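You operate a simulated robot arm through the tools that you are given. There is no shell and no other tool.

The job below is to be done with a simulated two-armed robot. You get a single attempt, and the scene is never put back.

JOB
Switch the bare chassis off and ready its drive parts: green axle, green motor and slipper gear.
Fine: switch off first; axle nut tight and pinion up to the white mark, each part held still; slipper nut at the green mark.

It is judged by the outcome, as a careful person would: the job done as asked, and still so three seconds after it is handed in. It fails if anything else is knocked over, pushed out of place, dropped, spilled or broken.

ROBOT AND FRAMES
Two 7-joint arms with two-finger parallel grippers on one trunk, on a base that moves. Base frame: it is fixed to the floor where the robot stands at the start and does not move with it; the origin is under the middle of the robot, x ahead of it, y to its left, z up. Readings come in mm, degrees, newtons and seconds.
The left shoulder is at the start at [110, 169, 1486], the right one opposite. With the tool pointing down near the work surface each hand reaches from about 380 to 720 mm from the robot's upright axis, wherever it stands, measured 20 degrees to its own side. Places, roughly: green pinion motor (4x4x11 cm) [2700, 100, 800]; green stub axle (6x6x9 cm) [2900, -100, 800]; nut on the blue stub axle [3500, -200, 800]; nut on the green stub axle [2900, -100, 800]; nut on the purple stub axle [3400, -300, 800]; pinion on the black motor [3400, -100, 800]; pinion on the green motor [2700, 100, 800]; pinion on the purple motor [3200, -100, 800]; slipper nut [2700, 300, 800]; switch on the bare chassis [3000, -300, 800]; thumb nut on the bare chassis [3000, -300, 800]. Payload 1.57 kg a hand.
Tool frame (each hand has its own): the origin (TCP) lies between the finger pads and is the grasp point; the fingertips stand 30 mm ahead of it; z points along the fingers, y is the line along which they close. Largest opening 80 mm; finger width 17, thickness 12; the body of the gripper, 40 by 82 mm, starts 80 mm behind the TCP.
Orientation is that of the tool frame in the base frame, as a unit quaternion [x, y, z, w]. With the fingers straight down and closing along the base's y, the tool's x points along the base's -x, its y along +y and its z along -z.

CONTROLS
- The arms move only by the tool send_rows. It takes "left_increments", "right_increments" or both (then of equal length, played together; a hand with none holds still); each is a list that holds one entry, the list of rows, each a list of 7 numbers: the shift along the tool's x, y, z in mm, then the turn, a rotation vector about the tool's x, y, z in degrees, then the opening in per cent of the stroke, from 0 (shut) to 100 (fully open). In form: [[[tx, ty, tz, ax, ay, az, hand], ...]]. A call has 1 to 20 rows; each row is the pose to reach, as a shift and turn from the pose commanded when the call began, along the tool's axes at that moment. Each row takes 0.2 s and may step no farther than 50 mm and 8.6 degrees from the row before; otherwise, or with a gripper value out of range, the whole call is refused. A pose out of reach is approached as far as the arm can. The call stops where the force on the tool passes 40 N (or 10 N more than at its start, if that is more) or the arm is blocked; 0.2 s more then pass. Each finger travels about 72 mm/s and halts on what it meets, pressing with about 26 N; the grip force reading is that of the motor and also rises with nothing between the fingers. The clock runs only during rows and for 0.2 s after the last one: add rows that repeat a pose to give the fingers time. The reply holds the time, the measured pose of the TCP, the force on the tool along the base axes, the opening and the grip force, in the units named above and with some noise, with the torque about the TCP (base axes, N m) and any sound that the robot's microphone picked up.
- Cameras (640 x 400 px; columns grow to the right, rows downward): "scene" is now at [161.8, 14.6, 1697.2]; the picture's right is [0.15, -0.99, 0.00], its down [-0.64, -0.10, -0.76] and it looks along [0.75, 0.11, -0.65] (base axes); focal length 251 px, centre (320, 200). "left" rides on the left gripper at [72, 7, -122] in its tool frame; the picture's right is [-0.09, 1.00, 0.00], its down [-0.84, -0.08, -0.54] and it looks along [-0.54, -0.05, 0.84] (tool axes); focal length 238 px, centre (320, 200). "right" rides on the right gripper at [72, -7, -122] in its tool frame; the picture's right is [0.09, 1.00, 0.00], its down [-0.84, 0.08, -0.54] and it looks along [-0.54, 0.05, 0.84] (tool axes); focal length 238 px, centre (320, 200).
- get_image(camera): a new picture of that camera. No time passes.
- move_column(by): slides the trunk up (or, below 0, down) by that many mm; the arms and the scene camera ride with it, the base frame stays. It gives what a move gives, with no picture.
- base_move(legs): drives the robot by 1 to 6 legs, each [ahead, left, turn to the left] in mm, mm and degrees, along the robot's own axes; the way and the turn of a leg run together, so that a leg with both is an arc; at most 1500 mm and 180 degrees a leg. The arms and the cameras ride along, it lands a little off, and it stops where it bumps. It gives what a move gives.
- turn_head(pan, tilt): turns the head with the scene camera to pan (to the left, within 86 degrees either way) and tilt (down, from -29 to 69), counted from straight ahead of the robot. It gives what a move gives.
- measure_at(camera, pixels): for up to 12 pixels [column, row] of the newest picture of that camera ("zoom" is the newest enlarged one), the place [x, y, z] in the base frame of the surface seen there, good to about 2 mm, but the place of the scene camera against the robot may be out by one fixed shift of up to 18 mm in any direction. No time passes.
- inspect(camera, box): a new picture of the part [left, top, right, bottom] of that camera's present view, enlarged. No time passes.
- sign_off(): hands the job in; it is judged then, once.

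Leave the grippers open and the arms clear of the work at the hand-in unless told otherwise.

The tools are called after "Call:" as name(argument=value, ...) on one line, values as JSON. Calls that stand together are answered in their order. send_rows: Moves the arms, as the interface text tells. Its arguments: {"type":"object","properties":{"left_increments":{"type":"array"},"right_increments":{"type":"array"}},"required":[]} The other tools are called the same way: move_column (by) moves the trunk up or down; base_move (legs) drives the base; turn_head (pan, tilt) turns the head that bears the scene camera; get_image (camera) takes a picture; measure_at (camera, pixels) gives the place of the surface under pixels of a picture; inspect (camera, box) takes an enlarged picture of a part of a camera's view; sign_off () hands the job in.

At the start:

```text
time: 0.0
left_ee_pos: [665.6, 252.9, 1185.8]
left_tcp_rot: [-0.001, 1.0, 0.0, 0.0]
left_wrist_force: [0.1, -0.5, -0.1]
left_torque: [0.02, -0.01, -0.01]
left_grip_width: 80.0
left_grasp_force: 0.0
right_ee_pos: [636.1, -304.5, 1015.8]
right_tcp_rot: [0.0, 1.0, 0.0, 0.0]
right_wrist_force: [0.5, -0.1, 0.6]
right_torque: [0.03, -0.01, 0.03]
right_grip_width: 80.1
right_grasp_force: 0.0
trunk travel left (down, up): [-800.0, 90.0]
robot x, y, heading: [0.4, 2.7, 0.0]
head pan, tilt (commanded): [8.4, 40.4]
```

scene: 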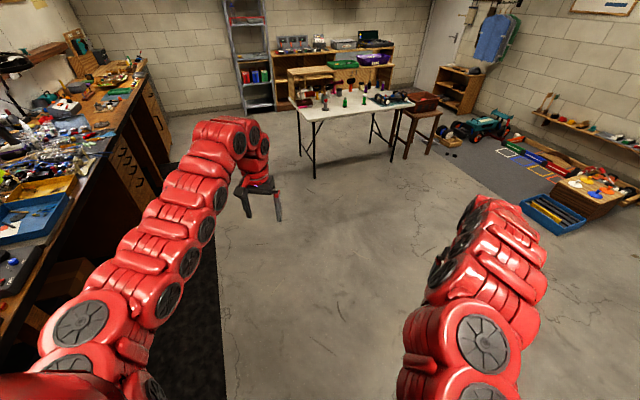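
right: 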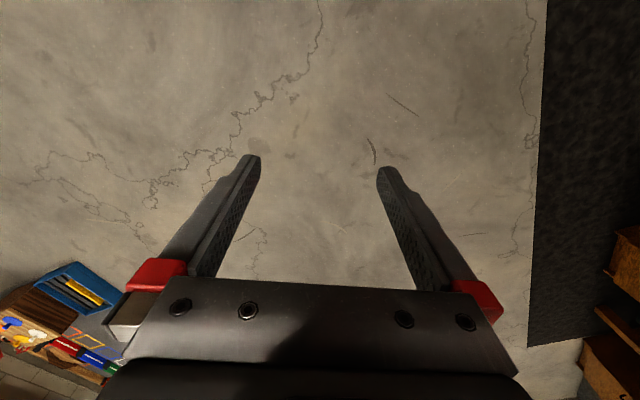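
left: 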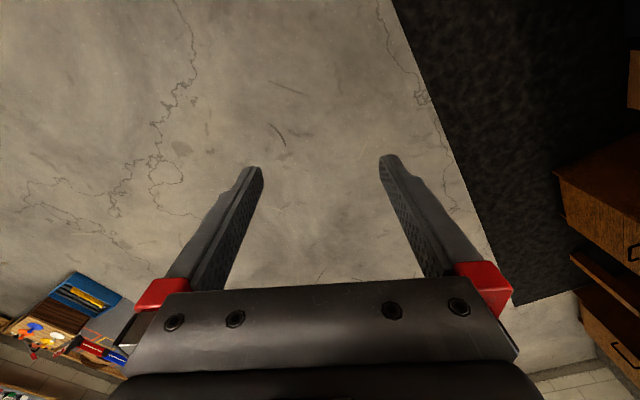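

I see a white folding table in the distance (about column 350, row 100) with small parts on it. First I take an enlarged look at it.

Call:
inspect(camera="scene", box=[270, 60, 470, 185])

Call:
inspect(camera="scene", box=[290, 80, 420, 130])

```text
3.20 times, centred on (370, 122) of scene
```

zoom: 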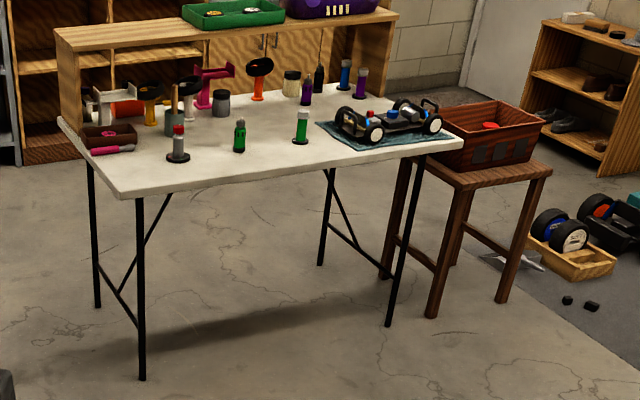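

```text
4.92 times, centred on (355, 105) of scene
```

zoom: 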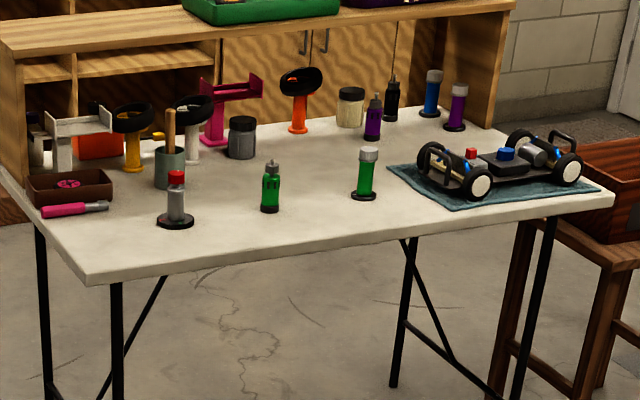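

The table holds the slipper gear (red top, zoom 175,205), green motor (zoom 270,185), green stub axle (zoom 366,172), chassis on a towel (zoom 500,165). I measure these and the table's corners in the last zoom.

Call:
measure_at(camera="zoom", pixels=[[88, 278], [610, 200], [5, 172], [175, 175], [175, 222], [271, 170], [270, 208], [368, 152], [364, 196], [471, 153], [507, 152], [480, 187]])

```text
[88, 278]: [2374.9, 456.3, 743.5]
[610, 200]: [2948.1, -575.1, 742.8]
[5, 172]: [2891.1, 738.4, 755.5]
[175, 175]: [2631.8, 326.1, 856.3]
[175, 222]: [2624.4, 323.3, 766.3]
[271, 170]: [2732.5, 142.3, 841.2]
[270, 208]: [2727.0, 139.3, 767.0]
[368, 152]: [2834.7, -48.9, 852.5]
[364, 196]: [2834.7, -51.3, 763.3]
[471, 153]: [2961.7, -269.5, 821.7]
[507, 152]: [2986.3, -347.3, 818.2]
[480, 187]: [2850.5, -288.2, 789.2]
```

The table is turned about 29° to the left. Before driving I check the stool and the floor items to the right of it, using the scene picture.

Call:
get_image(camera="scene")

Call:
measure_at(camera="scene", pixels=[[405, 159], [437, 140], [440, 112], [398, 112], [452, 145], [525, 205], [553, 233], [316, 177], [392, 147], [560, 180], [218, 250], [300, 250]])

```text
taken
```

scene: 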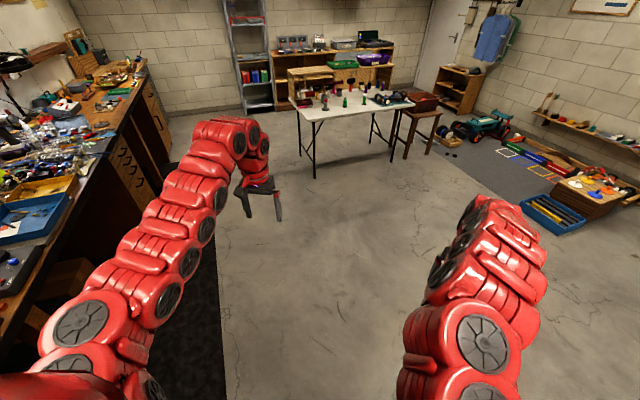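

```text
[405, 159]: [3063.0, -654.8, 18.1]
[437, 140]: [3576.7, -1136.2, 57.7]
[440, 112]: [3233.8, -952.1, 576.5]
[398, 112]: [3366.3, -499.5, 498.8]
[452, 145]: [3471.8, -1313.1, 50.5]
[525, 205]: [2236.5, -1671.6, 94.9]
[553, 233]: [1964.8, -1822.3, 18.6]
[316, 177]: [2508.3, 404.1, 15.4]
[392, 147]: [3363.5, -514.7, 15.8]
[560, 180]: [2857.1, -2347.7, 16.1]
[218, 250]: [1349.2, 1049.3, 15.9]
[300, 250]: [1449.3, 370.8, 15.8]
```

The floor up to the table is clear; the floor reads about 16 mm high, so the scene camera's z is likely out by about that. I drive to about 700 mm in front of the table's front edge opposite the chassis, then turn 29° left.

Call:
base_move(legs=[[1113, -360, 0], [1113, -360, 0], [0, 0, 29]])

Call:
turn_head(pan=0, tilt=45)

Call:
get_image(camera="scene")

```text
time: 12.9
left_ee_pos: [2680.0, -188.8, 1185.3]
left_tcp_rot: [-0.251, 0.968, 0.0, 0.0]
left_wrist_force: [-0.4, -0.1, -1.5]
left_torque: [-0.05, -0.02, 0.03]
left_grip_width: 80.1
left_grasp_force: 0.0
right_ee_pos: [2926.2, -690.6, 1016.1]
right_tcp_rot: [-0.251, 0.968, -0.001, -0.001]
right_wrist_force: [0.2, 0.1, 1.0]
right_torque: [-0.01, -0.01, 0.02]
right_grip_width: 80.1
right_grasp_force: 0.0
trunk travel left (down, up): [-800.0, 90.0]
robot x, y, heading: [2225.2, -735.0, 29.1]
head pan, tilt (commanded): [8.4, 40.4]
```

```text
time: 13.6
left_ee_pos: [2679.1, -188.3, 1184.4]
left_tcp_rot: [-0.251, 0.968, 0.001, 0.0]
left_wrist_force: [-0.1, -0.6, -0.2]
left_torque: [-0.03, 0.0, -0.06]
left_grip_width: 79.8
left_grasp_force: 0.1
right_ee_pos: [2925.9, -689.0, 1017.2]
right_tcp_rot: [-0.251, 0.968, 0.0, 0.0]
right_wrist_force: [-0.2, 0.6, 0.0]
right_torque: [-0.03, -0.07, -0.01]
right_grip_width: 79.8
right_grasp_force: 0.0
trunk travel left (down, up): [-800.0, 90.0]
robot x, y, heading: [2223.4, -732.2, 28.9]
head pan, tilt (commanded): [0.0, 45.0]
```

```text
taken
```

scene: 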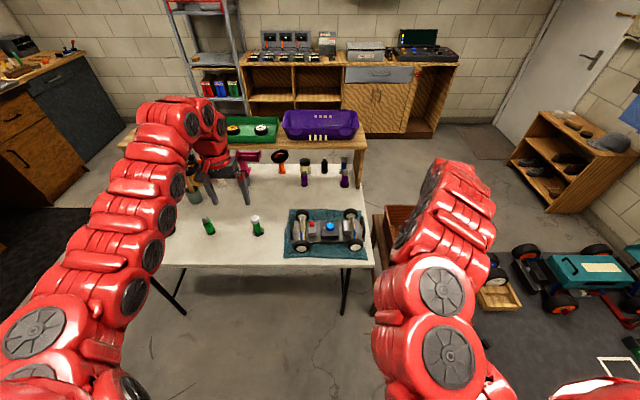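

The table now lies squarely ahead, chassis at about (328, 228). I enlarge the chassis and the nearer parts.

Call:
inspect(camera="scene", box=[275, 195, 385, 264])

Call:
inspect(camera="scene", box=[180, 140, 370, 260])

```text
5.80 times, centred on (330, 230) of scene
```

zoom: 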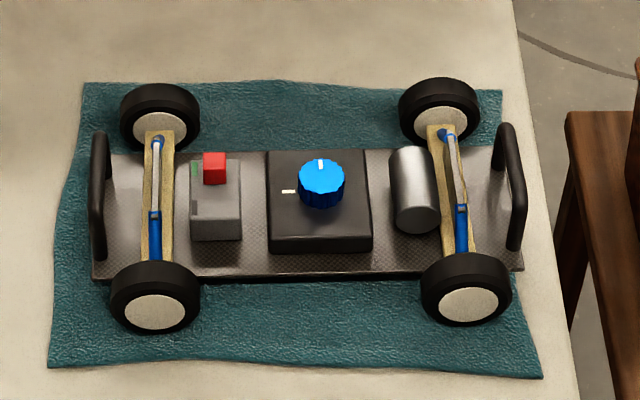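

```text
3.33 times, centred on (275, 200) of scene
```

zoom: 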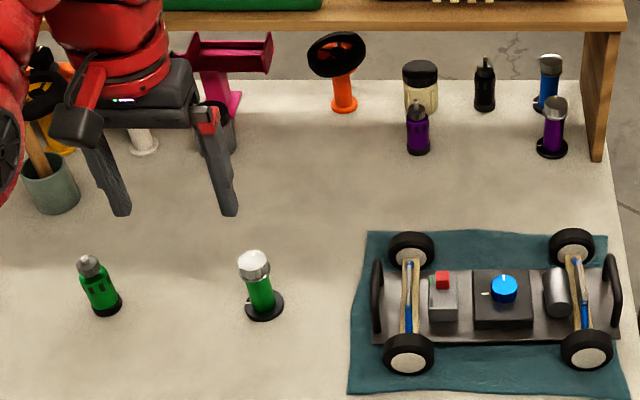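

The switch is a red slider (zoom 214,168) on a grey block, now at its far end beside a green mark; the other end should be off. I move 220 mm left and 290 mm ahead so the switch sits in the right hand's range.

Call:
base_move(legs=[[0, 220, 0], [280, 0, 0]])

Call:
get_image(camera="scene")

Call:
get_image(camera="right")

Call:
get_image(camera="left")

```text
time: 16.9
left_ee_pos: [2816.3, 136.1, 1185.7]
left_tcp_rot: [-0.251, 0.968, 0.001, 0.0]
left_wrist_force: [-0.9, 0.8, -0.7]
left_torque: [0.03, -0.01, -0.01]
left_grip_width: 80.1
left_grasp_force: 0.0
right_ee_pos: [3062.2, -363.7, 1016.4]
right_tcp_rot: [-0.251, 0.968, 0.0, 0.0]
right_wrist_force: [0.0, -0.1, -0.7]
right_torque: [0.05, -0.04, 0.0]
right_grip_width: 80.2
right_grasp_force: 0.0
trunk travel left (down, up): [-800.0, 90.0]
robot x, y, heading: [2354.5, -407.6, 29.1]
head pan, tilt (commanded): [0.0, 45.0]
```

```text
taken
```

scene: 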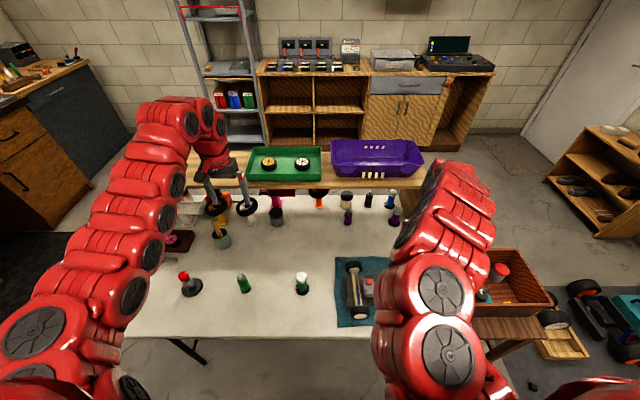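

```text
taken
```

right: 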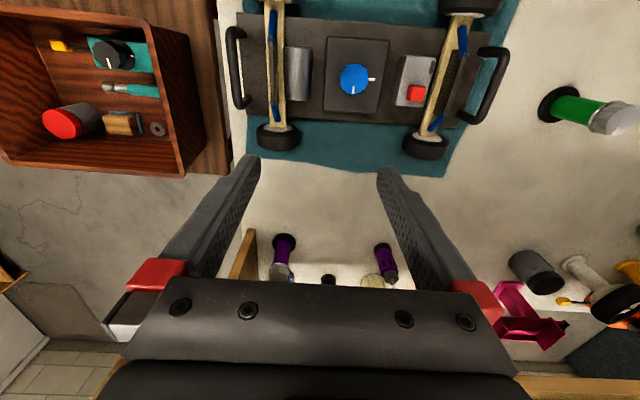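

```text
taken
```

left: 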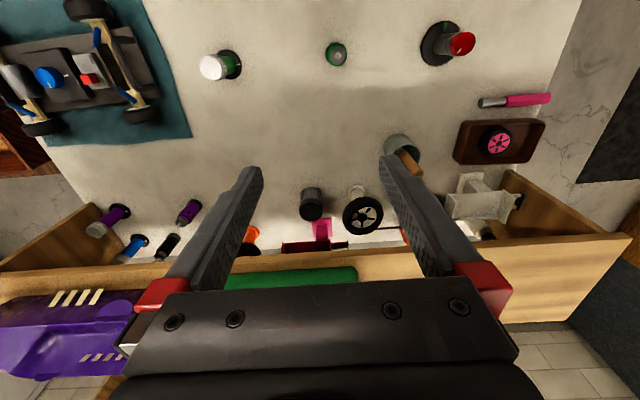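

The right wrist camera sees the chassis at the top of its view, with the red slider at (413, 92). I enlarge it and measure.

Call:
inspect(camera="right", box=[380, 40, 460, 120])

Call:
inspect(camera="left", box=[180, 10, 500, 110])

Call:
measure_at(camera="right", pixels=[[413, 92], [413, 65], [425, 85], [355, 80], [500, 150], [450, 200], [565, 108], [610, 117], [545, 110]])

Call:
measure_at(camera="left", pixels=[[216, 66], [236, 62], [336, 48], [335, 64], [462, 43], [432, 45], [425, 55], [300, 120], [88, 80], [300, 175], [400, 140]])

```text
5.00 times, centred on (420, 80) of right
```

zoom: 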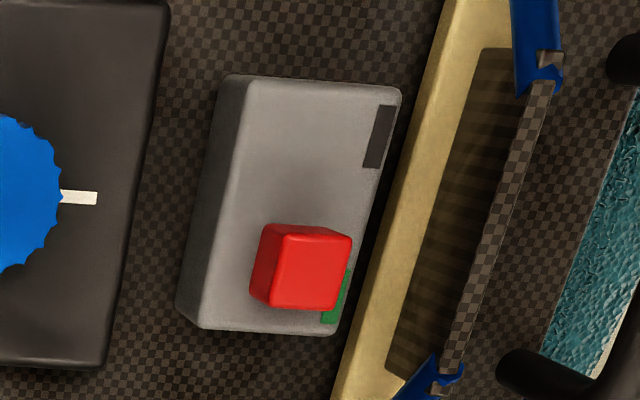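

```text
2.00 times, centred on (340, 60) of left
```

zoom: 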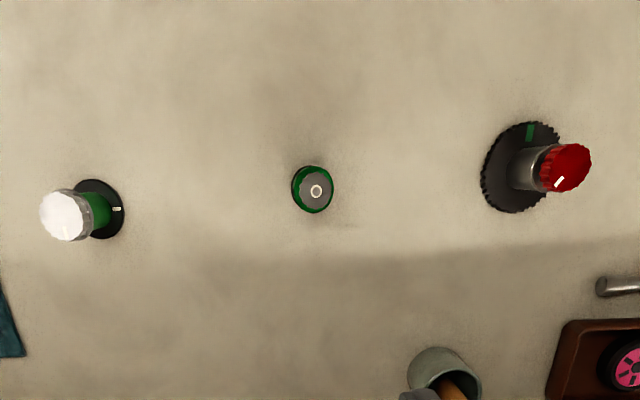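

```text
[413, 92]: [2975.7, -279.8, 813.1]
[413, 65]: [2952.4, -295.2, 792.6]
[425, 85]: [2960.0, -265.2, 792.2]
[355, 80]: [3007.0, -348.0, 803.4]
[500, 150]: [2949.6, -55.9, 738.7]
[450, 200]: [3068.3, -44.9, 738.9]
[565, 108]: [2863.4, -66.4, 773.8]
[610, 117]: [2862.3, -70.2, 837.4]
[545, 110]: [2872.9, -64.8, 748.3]
```

```text
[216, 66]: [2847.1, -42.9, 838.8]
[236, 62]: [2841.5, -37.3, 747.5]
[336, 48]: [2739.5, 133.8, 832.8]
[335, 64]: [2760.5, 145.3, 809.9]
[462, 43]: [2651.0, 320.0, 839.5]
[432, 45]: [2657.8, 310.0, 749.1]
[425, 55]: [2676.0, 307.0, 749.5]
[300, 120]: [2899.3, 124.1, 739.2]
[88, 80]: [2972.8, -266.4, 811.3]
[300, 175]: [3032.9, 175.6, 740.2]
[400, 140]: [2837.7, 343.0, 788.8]
```

The slider top is near (2975, -280, 813) and the block top is at z≈792; a green mark lies at the far end and a dark mark at the near end, so off is towards the robot. The table reads z≈739. I bring the right hand, closing it on the way, above and beyond the slider at a safe height for a closer look.

Call:
send_rows(right_increments=[[[9, 29, 25, 0, 0, 0, 75], [18, 58, 50, 0, 0, 0, 50], [27, 87, 75, 0, 0, 0, 25], [35, 115, 95, 0, 0, 0, 0], [35, 115, 95, 0, 0, 0, 0]]])

Call:
get_image(camera="right")

Call:
get_image(camera="scene")

```text
time: 18.1
left_ee_pos: [2816.0, 136.2, 1185.3]
left_tcp_rot: [-0.251, 0.968, 0.0, 0.0]
left_wrist_force: [-0.2, -0.2, -0.7]
left_torque: [0.02, 0.01, 0.01]
left_grip_width: 80.0
left_grasp_force: 0.1
right_ee_pos: [2975.7, -279.4, 921.6]
right_tcp_rot: [-0.252, 0.968, 0.0, -0.001]
right_wrist_force: [0.2, 0.8, 0.2]
right_torque: [0.02, 0.03, 0.0]
right_grip_width: 0.0
right_grasp_force: 21.5
trunk travel left (down, up): [-800.0, 90.0]
robot x, y, heading: [2358.2, -405.5, 29.1]
head pan, tilt (commanded): [0.0, 45.0]
```

```text
taken
```

right: 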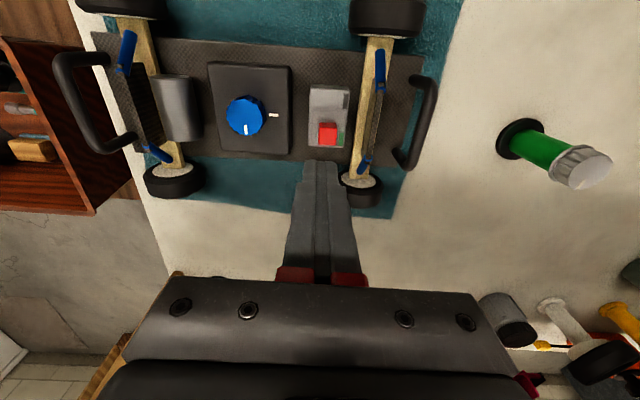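

```text
taken
```

scene: 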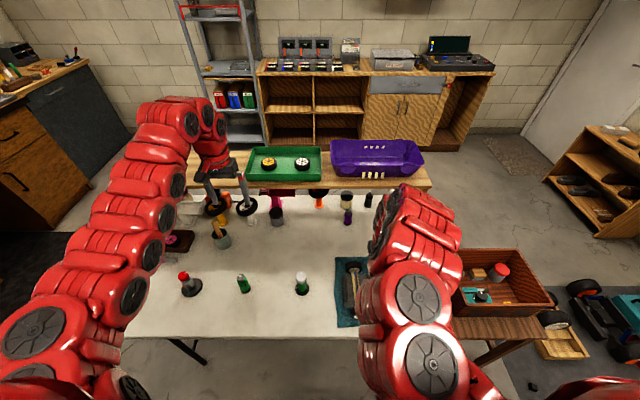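

The right hand is now above the switch. I enlarge the wrist view around the slider (325, 130) and measure slider, marks and neighbours.

Call:
inspect(camera="right", box=[280, 70, 400, 170])

Call:
measure_at(camera="right", pixels=[[328, 131], [328, 124], [336, 140], [318, 140], [329, 95], [312, 110], [345, 100], [372, 90], [379, 65], [360, 178], [380, 20], [330, 155]])

```text
4.00 times, centred on (340, 120) of right
```

zoom: 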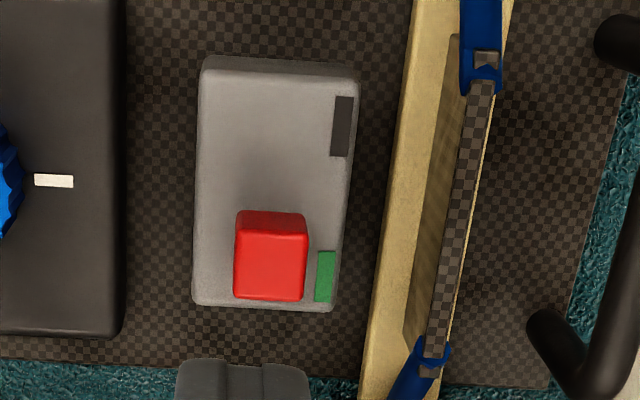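

```text
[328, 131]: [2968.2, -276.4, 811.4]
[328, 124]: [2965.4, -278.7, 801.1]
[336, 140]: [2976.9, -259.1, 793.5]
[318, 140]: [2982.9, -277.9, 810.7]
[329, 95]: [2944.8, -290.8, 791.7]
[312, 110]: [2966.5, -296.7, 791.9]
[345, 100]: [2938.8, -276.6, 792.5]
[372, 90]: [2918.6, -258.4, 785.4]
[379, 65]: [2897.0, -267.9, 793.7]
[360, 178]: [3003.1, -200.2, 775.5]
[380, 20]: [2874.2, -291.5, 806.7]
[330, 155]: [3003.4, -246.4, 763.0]
```

I measure the slider's top corners and both marks in this enlarged view.

Call:
measure_at(camera="zoom", pixels=[[240, 296], [302, 296], [303, 238], [241, 236], [270, 222], [325, 275], [342, 125], [205, 300], [330, 305], [352, 82], [208, 72], [205, 390]])

```text
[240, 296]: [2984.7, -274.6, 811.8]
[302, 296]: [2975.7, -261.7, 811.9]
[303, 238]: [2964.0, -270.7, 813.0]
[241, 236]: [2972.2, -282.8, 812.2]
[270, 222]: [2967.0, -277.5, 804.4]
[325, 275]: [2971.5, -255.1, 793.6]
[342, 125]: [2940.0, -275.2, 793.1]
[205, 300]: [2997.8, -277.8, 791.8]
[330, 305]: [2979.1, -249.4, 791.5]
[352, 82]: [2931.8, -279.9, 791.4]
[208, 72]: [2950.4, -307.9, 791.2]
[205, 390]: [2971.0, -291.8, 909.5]
```

Slider centre ≈ (2974, -272), block axis turned about 32.5° (hand at 29.1°), slider about 11 mm off the block's middle towards green. I'll place the closed fingertips beyond the slider's far side, turned 3.4° to match, first staying above it.

Call:
send_rows(right_increments=[[[-15, 4, 20, 0, 0, -1.7, 0], [-30, 8.5, 40, 0, 0, -3.4, 0], [-30, 8.5, 62, 0, 0, -3.4, 0], [-30, 8.5, 62, 0, 0, -3.4, 0]]])

Call:
inspect(camera="right", box=[250, 70, 410, 190])

Call:
get_image(camera="right")

```text
time: 19.1
left_ee_pos: [2815.3, 137.3, 1184.8]
left_tcp_rot: [-0.252, 0.968, 0.001, 0.0]
left_wrist_force: [0.0, -0.3, -0.2]
left_torque: [0.03, 0.0, 0.01]
left_grip_width: 79.7
left_grasp_force: 0.1
right_ee_pos: [2996.7, -258.3, 859.6]
right_tcp_rot: [-0.279, 0.96, 0.001, 0.0]
right_wrist_force: [-0.1, 0.9, -0.4]
right_torque: [-0.01, -0.04, 0.01]
right_grip_width: 0.0
right_grasp_force: 20.9
trunk travel left (down, up): [-800.0, 90.0]
robot x, y, heading: [2354.4, -406.2, 29.0]
head pan, tilt (commanded): [0.0, 45.0]
```

```text
3.33 times, centred on (330, 130) of right
```

zoom: 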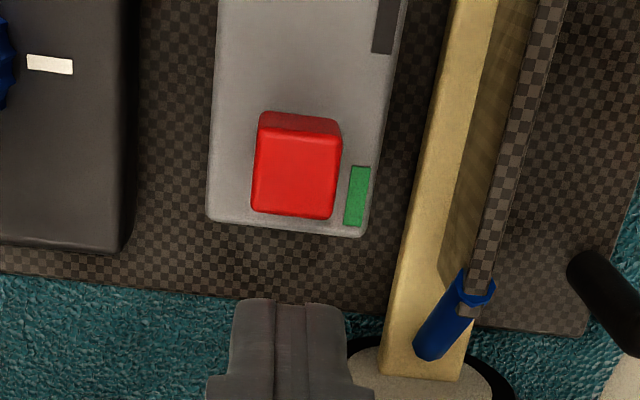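

```text
taken
```

right: 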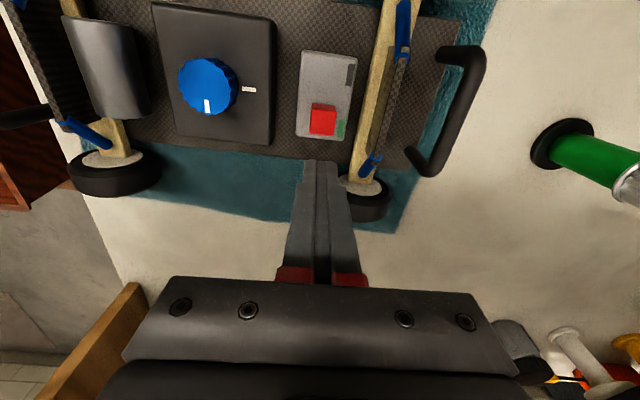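

The fingertips (zoom 290, 300) line up with the slider's column and are beyond its far side. I go straight down 33 mm so the tips are about 4 mm above the block's top, beyond the slider.

Call:
send_rows(right_increments=[[[0, 0, 16, 0, 0, 0, 0], [0, 0, 28, 0, 0, 0, 0], [0, 0, 33, 0, 0, 0, 0], [0, 0, 33, 0, 0, 0, 0]]])

Call:
inspect(camera="right", box=[250, 90, 410, 210])

```text
time: 20.1
left_ee_pos: [2814.9, 136.2, 1185.4]
left_tcp_rot: [-0.252, 0.968, 0.001, 0.0]
left_wrist_force: [-0.6, -1.1, -0.4]
left_torque: [0.0, 0.01, -0.02]
left_grip_width: 80.2
left_grasp_force: 0.2
right_ee_pos: [2996.8, -257.4, 825.0]
right_tcp_rot: [-0.28, 0.96, 0.0, 0.001]
right_wrist_force: [0.0, 0.1, -0.2]
right_torque: [-0.02, 0.03, -0.01]
right_grip_width: 0.3
right_grasp_force: 21.1
trunk travel left (down, up): [-800.0, 90.0]
robot x, y, heading: [2358.1, -403.3, 28.9]
head pan, tilt (commanded): [0.0, 45.0]
```

```text
3.33 times, centred on (330, 150) of right
```

zoom: 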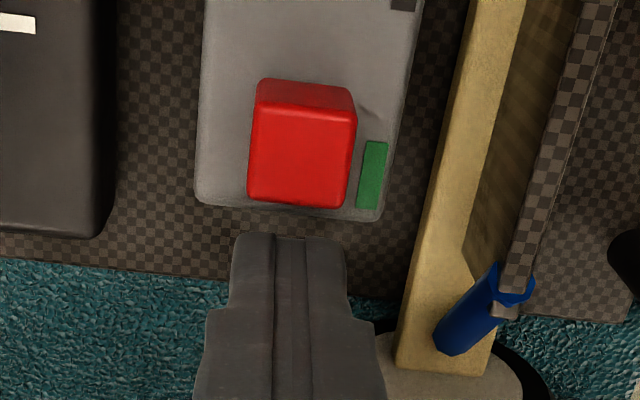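

Fingertips are just behind the slider, centred. Now I draw the hand towards the robot in small 2–3 mm rows, 20 mm first, watching force and slider.

Call:
send_rows(right_increments=[[[3, 0, 0, 0, 0, 0, 0], [6, 0, 0, 0, 0, 0, 0], [9, 0, 0, 0, 0, 0, 0], [12, 0, 0, 0, 0, 0, 0], [14, 0, 0, 0, 0, 0, 0], [16, 0, 0, 0, 0, 0, 0], [18, 0, 0, 0, 0, 0, 0], [20, 0, 0, 0, 0, 0, 0]]])

Call:
inspect(camera="right", box=[250, 90, 410, 210])

```text
time: 21.9
left_ee_pos: [2816.3, 137.5, 1186.0]
left_tcp_rot: [-0.252, 0.968, -0.001, 0.001]
left_wrist_force: [0.3, -0.8, 0.2]
left_torque: [-0.02, -0.05, -0.03]
left_grip_width: 79.8
left_grasp_force: 0.1
right_ee_pos: [2981.5, -269.2, 826.0]
right_tcp_rot: [-0.28, 0.96, 0.0, -0.001]
right_wrist_force: [0.0, -0.7, -0.5]
right_torque: [0.02, 0.01, 0.0]
right_grip_width: 0.0
right_grasp_force: 21.3
trunk travel left (down, up): [-800.0, 90.0]
robot x, y, heading: [2355.6, -408.0, 29.1]
head pan, tilt (commanded): [0.0, 45.0]
```

```text
3.33 times, centred on (330, 150) of right
```

zoom: 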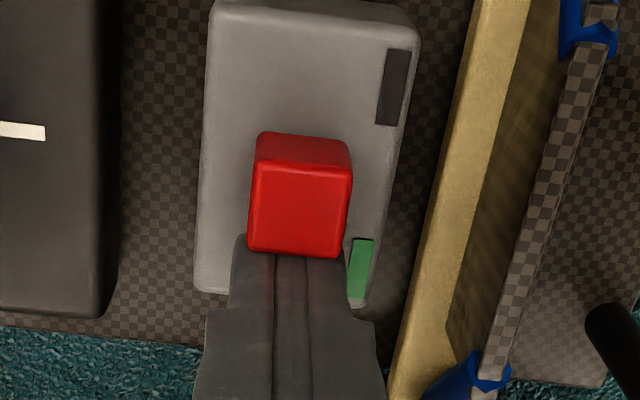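

The slider is moving freely (zoom 300, 205) and the force is near zero. I go on 10 mm in 2 mm rows.

Call:
send_rows(right_increments=[[[2, 0, 0, 0, 0, 0, 0], [4, 0, 0, 0, 0, 0, 0], [6, 0, 0, 0, 0, 0, 0], [8, 0, 0, 0, 0, 0, 0], [10, 0, 0, 0, 0, 0, 0]]])

Call:
inspect(camera="right", box=[250, 90, 410, 210])

```text
time: 23.1
left_ee_pos: [2815.9, 136.7, 1185.5]
left_tcp_rot: [-0.252, 0.968, 0.0, 0.0]
left_wrist_force: [0.7, -0.1, -0.1]
left_torque: [-0.01, -0.02, -0.05]
left_grip_width: 80.1
left_grasp_force: 0.1
right_ee_pos: [2971.3, -273.7, 826.9]
right_tcp_rot: [-0.28, 0.96, 0.0, -0.001]
right_wrist_force: [-0.4, -0.4, -0.2]
right_torque: [-0.03, 0.03, 0.0]
right_grip_width: 0.0
right_grasp_force: 21.6
trunk travel left (down, up): [-800.0, 90.0]
robot x, y, heading: [2355.9, -406.5, 29.0]
head pan, tilt (commanded): [0.0, 45.0]
```

```text
3.33 times, centred on (330, 150) of right
```

zoom: 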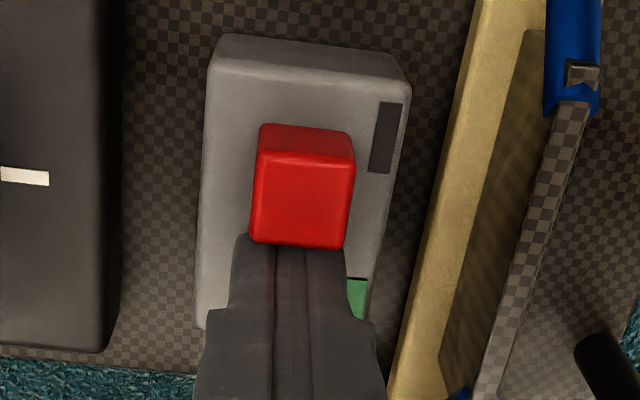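

The slider is past the middle now; the dark mark is at zoom (388, 137). I push 8 mm more.

Call:
send_rows(right_increments=[[[2, 0, 0, 0, 0, 0, 0], [4, 0, 0, 0, 0, 0, 0], [6, 0, 0, 0, 0, 0, 0], [8, 0, 0, 0, 0, 0, 0]]])

Call:
inspect(camera="right", box=[250, 90, 410, 210])

Call:
measure_at(camera="zoom", pixels=[[255, 165], [350, 165], [348, 240], [258, 240], [390, 155]])

```text
time: 24.1
left_ee_pos: [2816.2, 136.7, 1186.2]
left_tcp_rot: [-0.253, 0.968, 0.0, 0.0]
left_wrist_force: [0.1, -0.2, -0.5]
left_torque: [0.01, -0.01, 0.01]
left_grip_width: 80.0
left_grasp_force: 0.1
right_ee_pos: [2966.9, -278.6, 826.7]
right_tcp_rot: [-0.281, 0.96, 0.0, 0.0]
right_wrist_force: [2.4, 1.3, 2.2]
right_torque: [0.05, -0.05, 0.01]
right_grip_width: 0.1
right_grasp_force: 21.3
trunk travel left (down, up): [-800.0, 90.0]
robot x, y, heading: [2357.7, -404.9, 29.0]
head pan, tilt (commanded): [0.0, 45.0]
```

```text
3.33 times, centred on (330, 150) of right
```

zoom: 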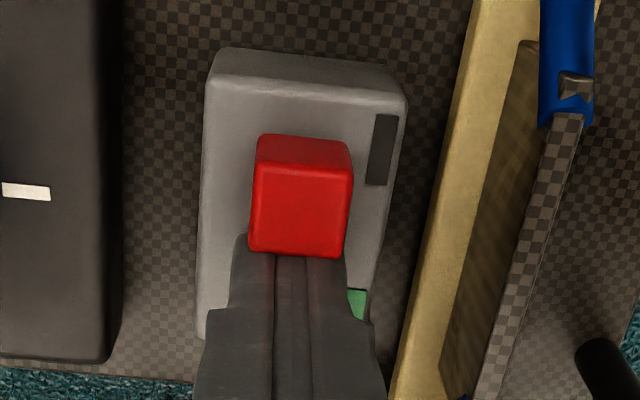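

```text
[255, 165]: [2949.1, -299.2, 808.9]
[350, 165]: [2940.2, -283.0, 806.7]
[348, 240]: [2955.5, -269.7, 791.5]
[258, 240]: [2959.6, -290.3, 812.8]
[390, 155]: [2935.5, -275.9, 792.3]
```

A reaction of about 2.7 N shows now. I check whether the slider is at its stop and whether the block has stayed in place, by measuring the block's corners, mark and slider top.

Call:
measure_at(camera="zoom", pixels=[[262, 172], [345, 172], [342, 250], [256, 246], [382, 150], [400, 100], [214, 84], [203, 320], [358, 300], [26, 192]])

Call:
get_image(camera="right")

```text
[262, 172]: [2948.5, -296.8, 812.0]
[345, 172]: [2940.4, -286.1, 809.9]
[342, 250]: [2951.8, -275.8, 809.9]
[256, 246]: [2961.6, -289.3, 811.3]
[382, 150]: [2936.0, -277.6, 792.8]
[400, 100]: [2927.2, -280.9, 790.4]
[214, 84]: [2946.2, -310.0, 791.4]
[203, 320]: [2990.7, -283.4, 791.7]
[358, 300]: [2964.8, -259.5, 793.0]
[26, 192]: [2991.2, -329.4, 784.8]
```

```text
taken
```

right: 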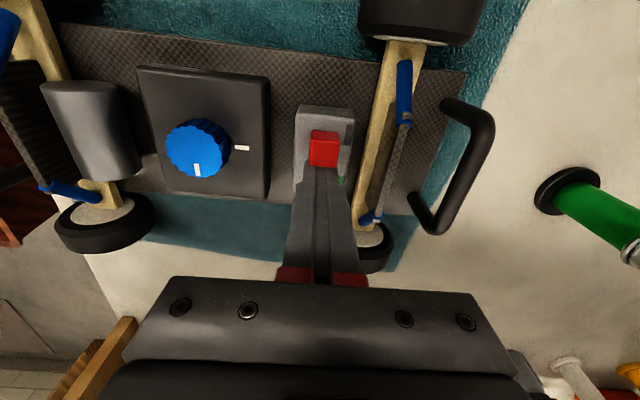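

The slider now sits about 11.8 mm to the off side of the block's middle, i.e. at its end by the dark mark; the chassis may have crept about 4 mm at the stop. I back the fingers off 8 mm and lift straight up.

Call:
send_rows(right_increments=[[[-4, 0, 0, 0, 0, 0, 0], [-8, 0, 0, 0, 0, 0, 0], [-8, 0, -30, 0, 0, 0, 0], [-8, 0, -70, 0, 0, 0, 0], [-8, 0, -100, 0, 0, 0, 0]]])

Call:
inspect(camera="right", box=[250, 50, 410, 170])

Call:
get_image(camera="right")

```text
time: 25.3
left_ee_pos: [2815.2, 135.5, 1186.8]
left_tcp_rot: [-0.251, 0.968, 0.0, -0.001]
left_wrist_force: [-0.2, -0.1, 1.0]
left_torque: [-0.03, -0.02, 0.02]
left_grip_width: 80.1
left_grasp_force: 0.0
right_ee_pos: [2973.4, -273.5, 927.6]
right_tcp_rot: [-0.28, 0.96, 0.0, 0.001]
right_wrist_force: [-0.6, -0.4, 0.2]
right_torque: [-0.01, 0.01, 0.01]
right_grip_width: 0.0
right_grasp_force: 21.4
trunk travel left (down, up): [-800.0, 90.0]
robot x, y, heading: [2358.1, -408.3, 29.0]
head pan, tilt (commanded): [0.0, 45.0]
```

```text
3.33 times, centred on (330, 110) of right
```

zoom: 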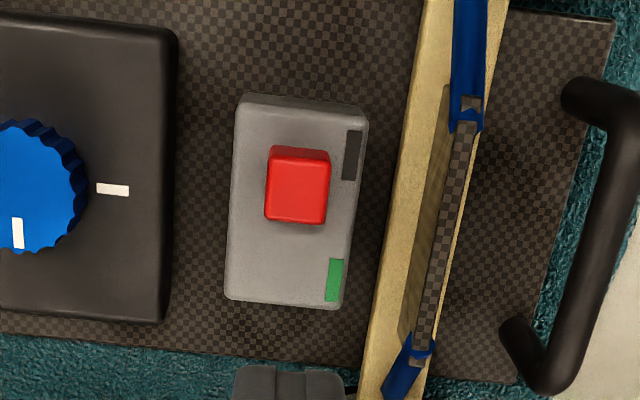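

```text
taken
```

right: 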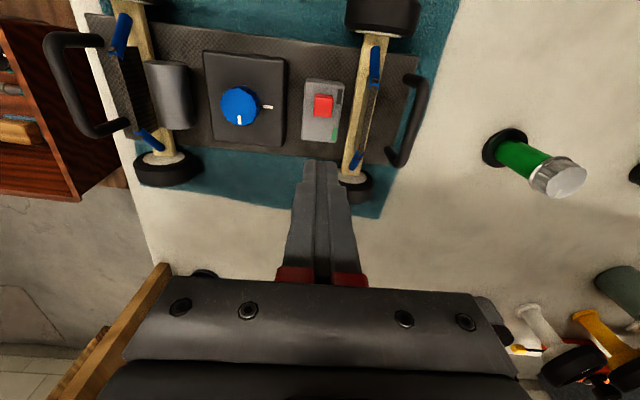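

I measure the slider and block once more, free of contact.

Call:
measure_at(camera="zoom", pixels=[[270, 164], [326, 164], [324, 218], [268, 216], [352, 155], [334, 280], [362, 118], [242, 108], [230, 295], [340, 303], [112, 190], [17, 232]])

```text
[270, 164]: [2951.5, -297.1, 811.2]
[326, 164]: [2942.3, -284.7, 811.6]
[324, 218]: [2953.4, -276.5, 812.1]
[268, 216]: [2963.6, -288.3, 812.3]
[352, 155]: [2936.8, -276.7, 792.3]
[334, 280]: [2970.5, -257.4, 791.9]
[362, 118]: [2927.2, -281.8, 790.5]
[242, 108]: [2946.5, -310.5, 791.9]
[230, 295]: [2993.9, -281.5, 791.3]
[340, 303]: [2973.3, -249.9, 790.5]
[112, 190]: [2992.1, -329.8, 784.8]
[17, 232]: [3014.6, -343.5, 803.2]
```

The slider is now 11.4 mm to the off side of the marks' midpoint (it was 11.6 mm to the on side): switched off. Next I raise the right hand, open it, shift the base 110 mm left so the axle is centred, and bring the left hand in for a close view.

Call:
send_rows(right_increments=[[[0, 0, -50, 0, 0, 0, 0], [0, -20, -100, 0, 0, 0, 0], [0, -50, -150, 0, 0, 0, 25], [0, -80, -160, 0, 0, 0, 50], [0, -80, -160, 0, 0, 0, 80]]])

Call:
base_move(legs=[[0, 110, 0]])

Call:
get_image(camera="left")

Call:
get_image(camera="scene")

```text
refused: row 2 steps farther than a row can; nothing moved
```

```text
time: 26.5
left_ee_pos: [2763.0, 230.8, 1184.6]
left_tcp_rot: [-0.252, 0.968, -0.001, 0.0]
left_wrist_force: [-0.7, -0.2, 0.1]
left_torque: [-0.03, 0.03, 0.0]
left_grip_width: 80.1
left_grasp_force: 0.0
right_ee_pos: [2920.5, -179.7, 927.5]
right_tcp_rot: [-0.28, 0.96, 0.001, 0.0]
right_wrist_force: [-0.5, -0.4, -0.2]
right_torque: [0.0, -0.03, -0.01]
right_grip_width: 0.1
right_grasp_force: 21.0
trunk travel left (down, up): [-800.0, 90.0]
robot x, y, heading: [2301.3, -312.9, 29.3]
head pan, tilt (commanded): [0.0, 45.0]
```

```text
taken
```

left: 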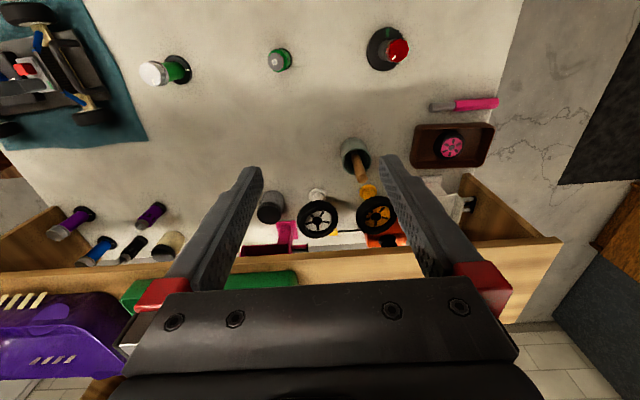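

```text
taken
```

scene: 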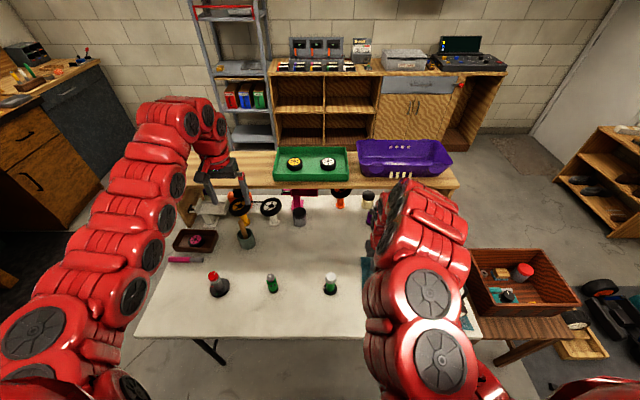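

The right-hand rows were refused (one step slightly over 50 mm), but the base shift went cleanly since that hand was already at z 927. I now lift the right hand with smaller steps.

Call:
send_rows(right_increments=[[[0, 0, -45, 0, 0, 3.4, 20], [0, -20, -85, 0, 0, 3.4, 40], [0, -50, -120, 0, 0, 3.4, 60], [0, -80, -150, 0, 0, 3.4, 80], [0, -100, -160, 0, 0, 3.4, 100]]])

Call:
measure_at(camera="left", pixels=[[152, 73], [178, 70], [186, 70], [278, 60], [289, 65], [398, 50], [376, 50], [350, 150]])

Call:
inspect(camera="scene", box=[190, 250, 360, 310])

```text
time: 27.7
left_ee_pos: [2762.3, 230.9, 1185.6]
left_tcp_rot: [-0.252, 0.968, 0.0, -0.001]
left_wrist_force: [-0.3, 0.1, 0.6]
left_torque: [-0.01, 0.01, 0.0]
left_grip_width: 79.9
left_grasp_force: 0.1
right_ee_pos: [2999.0, -255.7, 1086.1]
right_tcp_rot: [-0.252, 0.968, 0.0, -0.002]
right_wrist_force: [0.3, 0.3, 0.0]
right_torque: [-0.01, -0.01, -0.02]
right_grip_width: 80.2
right_grasp_force: 0.0
right hand out of reach, approached as far as the arm can: row 1, 2, 3, 4, 5
trunk travel left (down, up): [-800.0, 90.0]
robot x, y, heading: [2305.3, -314.6, 29.0]
head pan, tilt (commanded): [0.0, 45.0]
```

```text
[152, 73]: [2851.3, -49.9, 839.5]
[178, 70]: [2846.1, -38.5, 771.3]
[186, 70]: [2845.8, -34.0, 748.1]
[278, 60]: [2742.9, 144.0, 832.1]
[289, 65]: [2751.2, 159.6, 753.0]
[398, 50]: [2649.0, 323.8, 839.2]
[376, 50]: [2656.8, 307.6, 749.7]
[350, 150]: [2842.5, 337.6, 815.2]
```

```text
3.76 times, centred on (275, 280) of scene
```

zoom: 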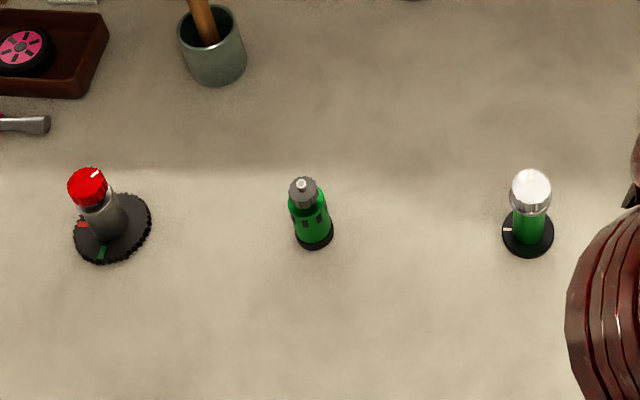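

Both hands are free. Axle nut top ≈ (2851, -50, 839); motor ≈ (2744, 148); gear ≈ (2655, 312). I bring the left hand to about 90 mm in front of the axle, z≈950, for a close camera view.

Call:
send_rows(left_increments=[[[15, -29, 23.5, 0, 0, 0, 100], [30, -58, 47, 0, 0, 0, 100], [45, -87, 70.5, 0, 0, 0, 100], [60, -116, 94, 0, 0, 0, 100], [75, -145, 117.5, 0, 0, 0, 100], [90, -174, 141, 0, 0, 0, 100], [105, -203, 164.5, 0, 0, 0, 100], [120, -232, 188, 0, 0, 0, 100], [135, -261, 211.5, 0, 0, 0, 100], [150, -289, 235, 0, 0, 0, 100]]])

Call:
get_image(camera="left")

```text
time: 29.9
left_ee_pos: [2763.8, 174.9, 1144.8]
left_tcp_rot: [-0.253, 0.967, -0.001, -0.001]
left_wrist_force: [0.1, 0.1, -0.6]
left_torque: [0.02, -0.01, -0.01]
left_grip_width: 79.8
left_grasp_force: 0.1
left hand out of reach, approached as far as the arm can: row 2, 3, 4, 5, 6, 7, 8, 9, 10
right_ee_pos: [2998.3, -254.9, 1086.1]
right_tcp_rot: [-0.251, 0.968, 0.0, -0.002]
right_wrist_force: [-0.5, -0.4, 0.4]
right_torque: [0.03, -0.03, -0.01]
right_grip_width: 79.9
right_grasp_force: 0.1
trunk travel left (down, up): [-800.0, 90.0]
robot x, y, heading: [2304.8, -314.2, 29.4]
head pan, tilt (commanded): [0.0, 45.0]
```

```text
taken
```

left: 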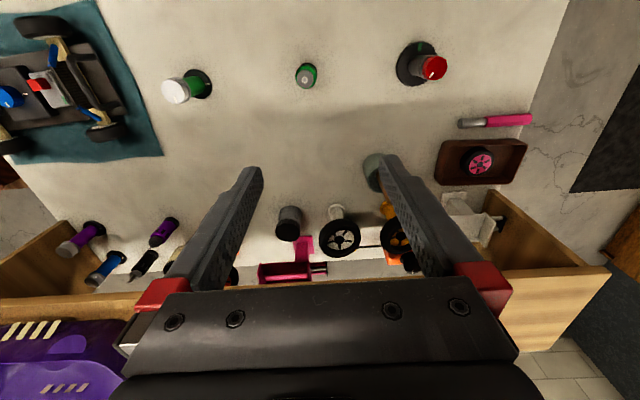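

The left arm stopped early, at z≈1145, as if limited in that posture. I try going straight down first.

Call:
send_rows(left_increments=[[[0, 0, 30, 0, 0, 0, 100], [0, 0, 60, 0, 0, 0, 100], [0, 0, 90, 0, 0, 0, 100], [0, 0, 120, 0, 0, 0, 100]]])

```text
time: 30.9
left_ee_pos: [2763.1, 178.1, 1023.8]
left_tcp_rot: [-0.251, 0.968, 0.001, 0.001]
left_wrist_force: [0.1, 0.1, -0.8]
left_torque: [0.02, -0.01, 0.01]
left_grip_width: 79.8
left_grasp_force: 0.1
left hand out of reach, approached as far as the arm can: row 1, 2
right_ee_pos: [2997.2, -255.8, 1085.8]
right_tcp_rot: [-0.251, 0.968, -0.001, -0.002]
right_wrist_force: [-0.8, 0.2, 0.4]
right_torque: [0.0, 0.02, 0.01]
right_grip_width: 80.0
right_grasp_force: 0.1
trunk travel left (down, up): [-800.0, 90.0]
robot x, y, heading: [2308.5, -314.4, 29.2]
head pan, tilt (commanded): [0.0, 45.0]
```

Going down works. Now I continue inwards and down towards the viewing pose in moderate steps.

Call:
send_rows(left_increments=[[[0, 0, 37, 0, 0, 0, 100], [0, -10, 74, 0, 0, 0, 100], [15, -45, 74, 0, 0, 0, 100], [33, -80, 74, 0, 0, 0, 100], [51, -115, 74, 0, 0, 0, 100], [69, -150, 74, 0, 0, 0, 100], [87, -185, 74, 0, 0, 0, 100], [105, -215, 74, 0, 0, 0, 100], [124, -241, 74, 0, 0, 0, 100]]])

Call:
get_image(camera="left")

```text
time: 32.9
left_ee_pos: [2772.4, -91.5, 952.2]
left_tcp_rot: [-0.252, 0.968, 0.001, 0.0]
left_wrist_force: [-0.8, -0.3, 0.4]
left_torque: [0.0, 0.01, -0.03]
left_grip_width: 79.7
left_grasp_force: 0.1
right_ee_pos: [2998.0, -256.7, 1085.4]
right_tcp_rot: [-0.251, 0.968, 0.001, -0.001]
right_wrist_force: [-0.5, 0.1, 0.6]
right_torque: [-0.01, 0.0, -0.01]
right_grip_width: 80.0
right_grasp_force: 0.0
trunk travel left (down, up): [-800.0, 90.0]
robot x, y, heading: [2299.2, -314.7, 29.2]
head pan, tilt (commanded): [0.0, 45.0]
```

```text
taken
```

left: 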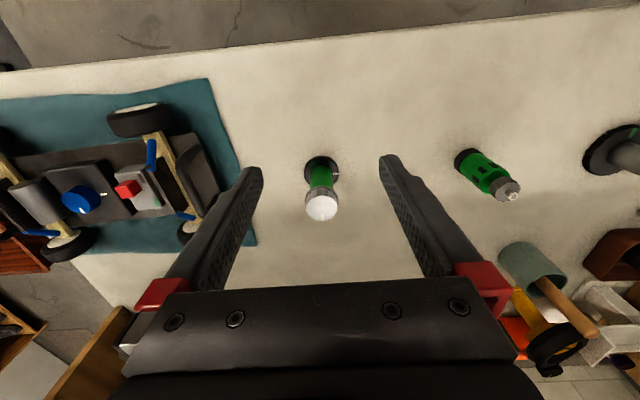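

Good view: axle at (321, 190), motor at (490, 178). I enlarge both and measure.

Call:
inspect(camera="left", box=[280, 140, 360, 240])

Call:
measure_at(camera="left", pixels=[[306, 208], [337, 208], [321, 220], [321, 198], [321, 180], [321, 158], [336, 176], [306, 170], [315, 190], [328, 190]])

Call:
inspect(camera="left", box=[440, 130, 540, 220])

```text
4.00 times, centred on (320, 190) of left
```

zoom: 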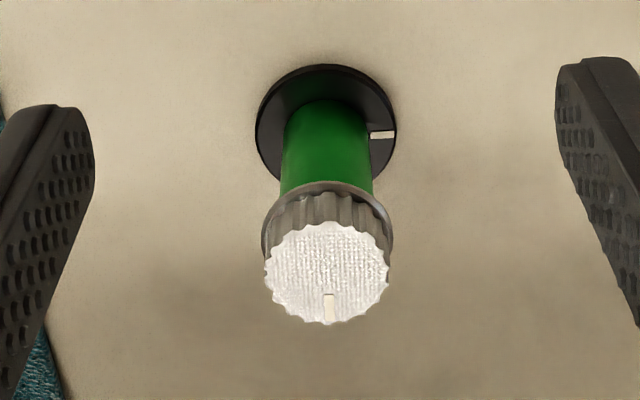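

```text
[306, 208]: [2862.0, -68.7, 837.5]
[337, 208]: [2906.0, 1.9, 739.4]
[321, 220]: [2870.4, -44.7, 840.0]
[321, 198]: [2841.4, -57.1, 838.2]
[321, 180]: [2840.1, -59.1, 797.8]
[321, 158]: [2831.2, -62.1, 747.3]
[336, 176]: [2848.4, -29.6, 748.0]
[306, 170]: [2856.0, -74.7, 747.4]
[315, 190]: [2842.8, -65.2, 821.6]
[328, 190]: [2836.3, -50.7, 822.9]
```

```text
4.44 times, centred on (490, 175) of left
```

zoom: 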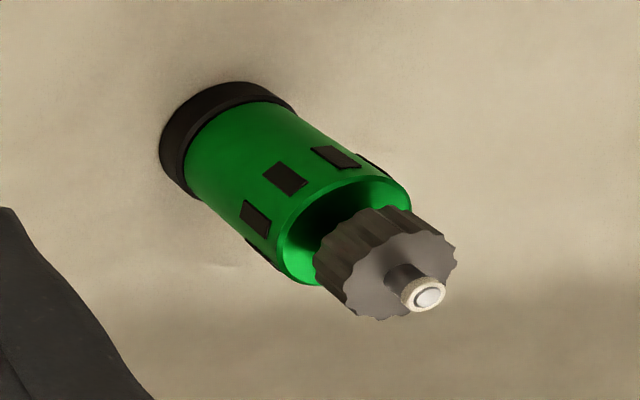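

Axle: green body with a scalloped silver knob-nut carrying a white tick; base disc with a white tick at its left side. Motor: a scalloped pinion sits low on its shaft, with a white ring near the shaft's end, so the pinion has to come up to that ring. I measure axle dimensions more closely.

Call:
inspect(camera="left", box=[280, 140, 360, 240])

Call:
measure_at(camera="zoom", pixels=[[288, 160], [368, 160], [328, 165], [328, 184], [328, 215], [328, 230], [328, 316], [272, 275], [384, 275], [328, 110], [382, 134], [329, 300]])

```text
4.00 times, centred on (320, 190) of left
```

zoom: 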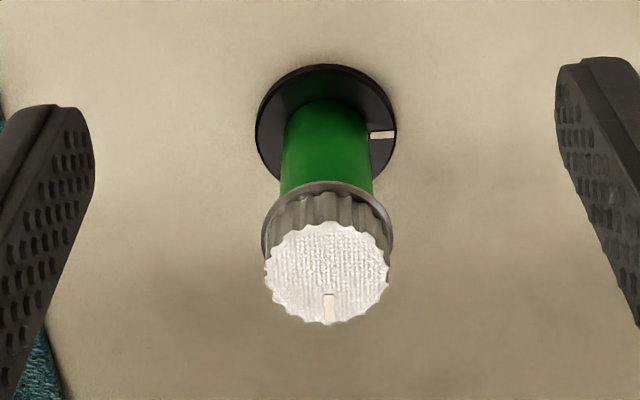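

```text
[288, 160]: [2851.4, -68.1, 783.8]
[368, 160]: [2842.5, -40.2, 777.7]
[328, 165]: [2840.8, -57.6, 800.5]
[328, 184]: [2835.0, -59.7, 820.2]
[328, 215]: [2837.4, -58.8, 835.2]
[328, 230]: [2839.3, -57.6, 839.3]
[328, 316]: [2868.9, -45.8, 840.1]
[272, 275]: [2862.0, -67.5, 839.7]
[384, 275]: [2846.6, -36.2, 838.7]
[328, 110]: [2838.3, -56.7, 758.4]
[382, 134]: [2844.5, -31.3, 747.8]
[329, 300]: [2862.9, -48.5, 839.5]
```

Axle axis ≈ (2854, -52); nut z 820–840, about 35 mm across; body radius about 15 mm, z 748–820. The left hand will hold the body from the front-left, tilted; the right hand will turn the nut from above. First I yaw the left hand 40° inwards.

Call:
send_rows(left_increments=[[[0, 0, 0, 0, 0, 8, 100], [0, 0, 0, 0, 0, 16, 100], [0, 0, 0, 0, 0, 24, 100], [0, 0, 0, 0, 0, 32, 100], [0, 0, 0, 0, 0, 40, 100]]])

```text
time: 34.1
left_ee_pos: [2772.2, -90.2, 950.1]
left_tcp_rot: [0.096, 0.995, 0.001, 0.0]
left_wrist_force: [0.5, 0.7, -0.2]
left_torque: [0.04, -0.02, -0.01]
left_grip_width: 80.0
left_grasp_force: 0.1
right_ee_pos: [2998.0, -256.1, 1084.8]
right_tcp_rot: [-0.252, 0.968, 0.0, -0.002]
right_wrist_force: [-0.6, 0.8, 0.9]
right_torque: [-0.02, 0.0, -0.02]
right_grip_width: 79.9
right_grasp_force: 0.0
trunk travel left (down, up): [-800.0, 90.0]
robot x, y, heading: [2305.7, -313.9, 29.2]
head pan, tilt (commanded): [0.0, 45.0]
```

Yaw done: the camera side now faces (-0.98, 0.19). Now I tilt by -50° about the tool's y so the fingers point forwards and down.

Call:
send_rows(left_increments=[[[0, 0, 0, 0, -8.4, 0, 100], [0, 0, 0, 0, -16.8, 0, 100], [0, 0, 0, 0, -25.2, 0, 100], [0, 0, 0, 0, -33.6, 0, 100], [0, 0, 0, 0, -42, 0, 100], [0, 0, 0, 0, -50, 0, 100]]])

Call:
get_image(camera="left")

Call:
get_image(camera="scene")

```text
time: 35.5
left_ee_pos: [2771.2, -92.1, 951.5]
left_tcp_rot: [0.085, 0.901, -0.041, 0.422]
left_wrist_force: [0.3, -1.3, -1.0]
left_torque: [0.0, 0.0, -0.01]
left_grip_width: 80.0
left_grasp_force: 0.2
right_ee_pos: [2998.1, -254.3, 1084.9]
right_tcp_rot: [-0.251, 0.968, 0.0, -0.001]
right_wrist_force: [0.3, 0.0, -0.1]
right_torque: [0.02, -0.01, -0.01]
right_grip_width: 79.7
right_grasp_force: 0.1
trunk travel left (down, up): [-800.0, 90.0]
robot x, y, heading: [2302.4, -312.8, 29.3]
head pan, tilt (commanded): [0.0, 45.0]
```

```text
taken
```

left: 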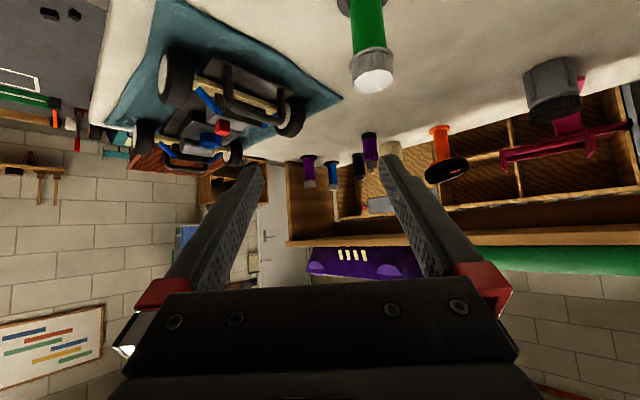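

```text
taken
```

scene: 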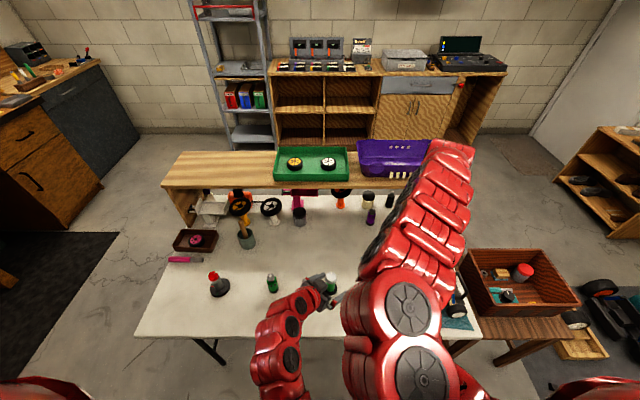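

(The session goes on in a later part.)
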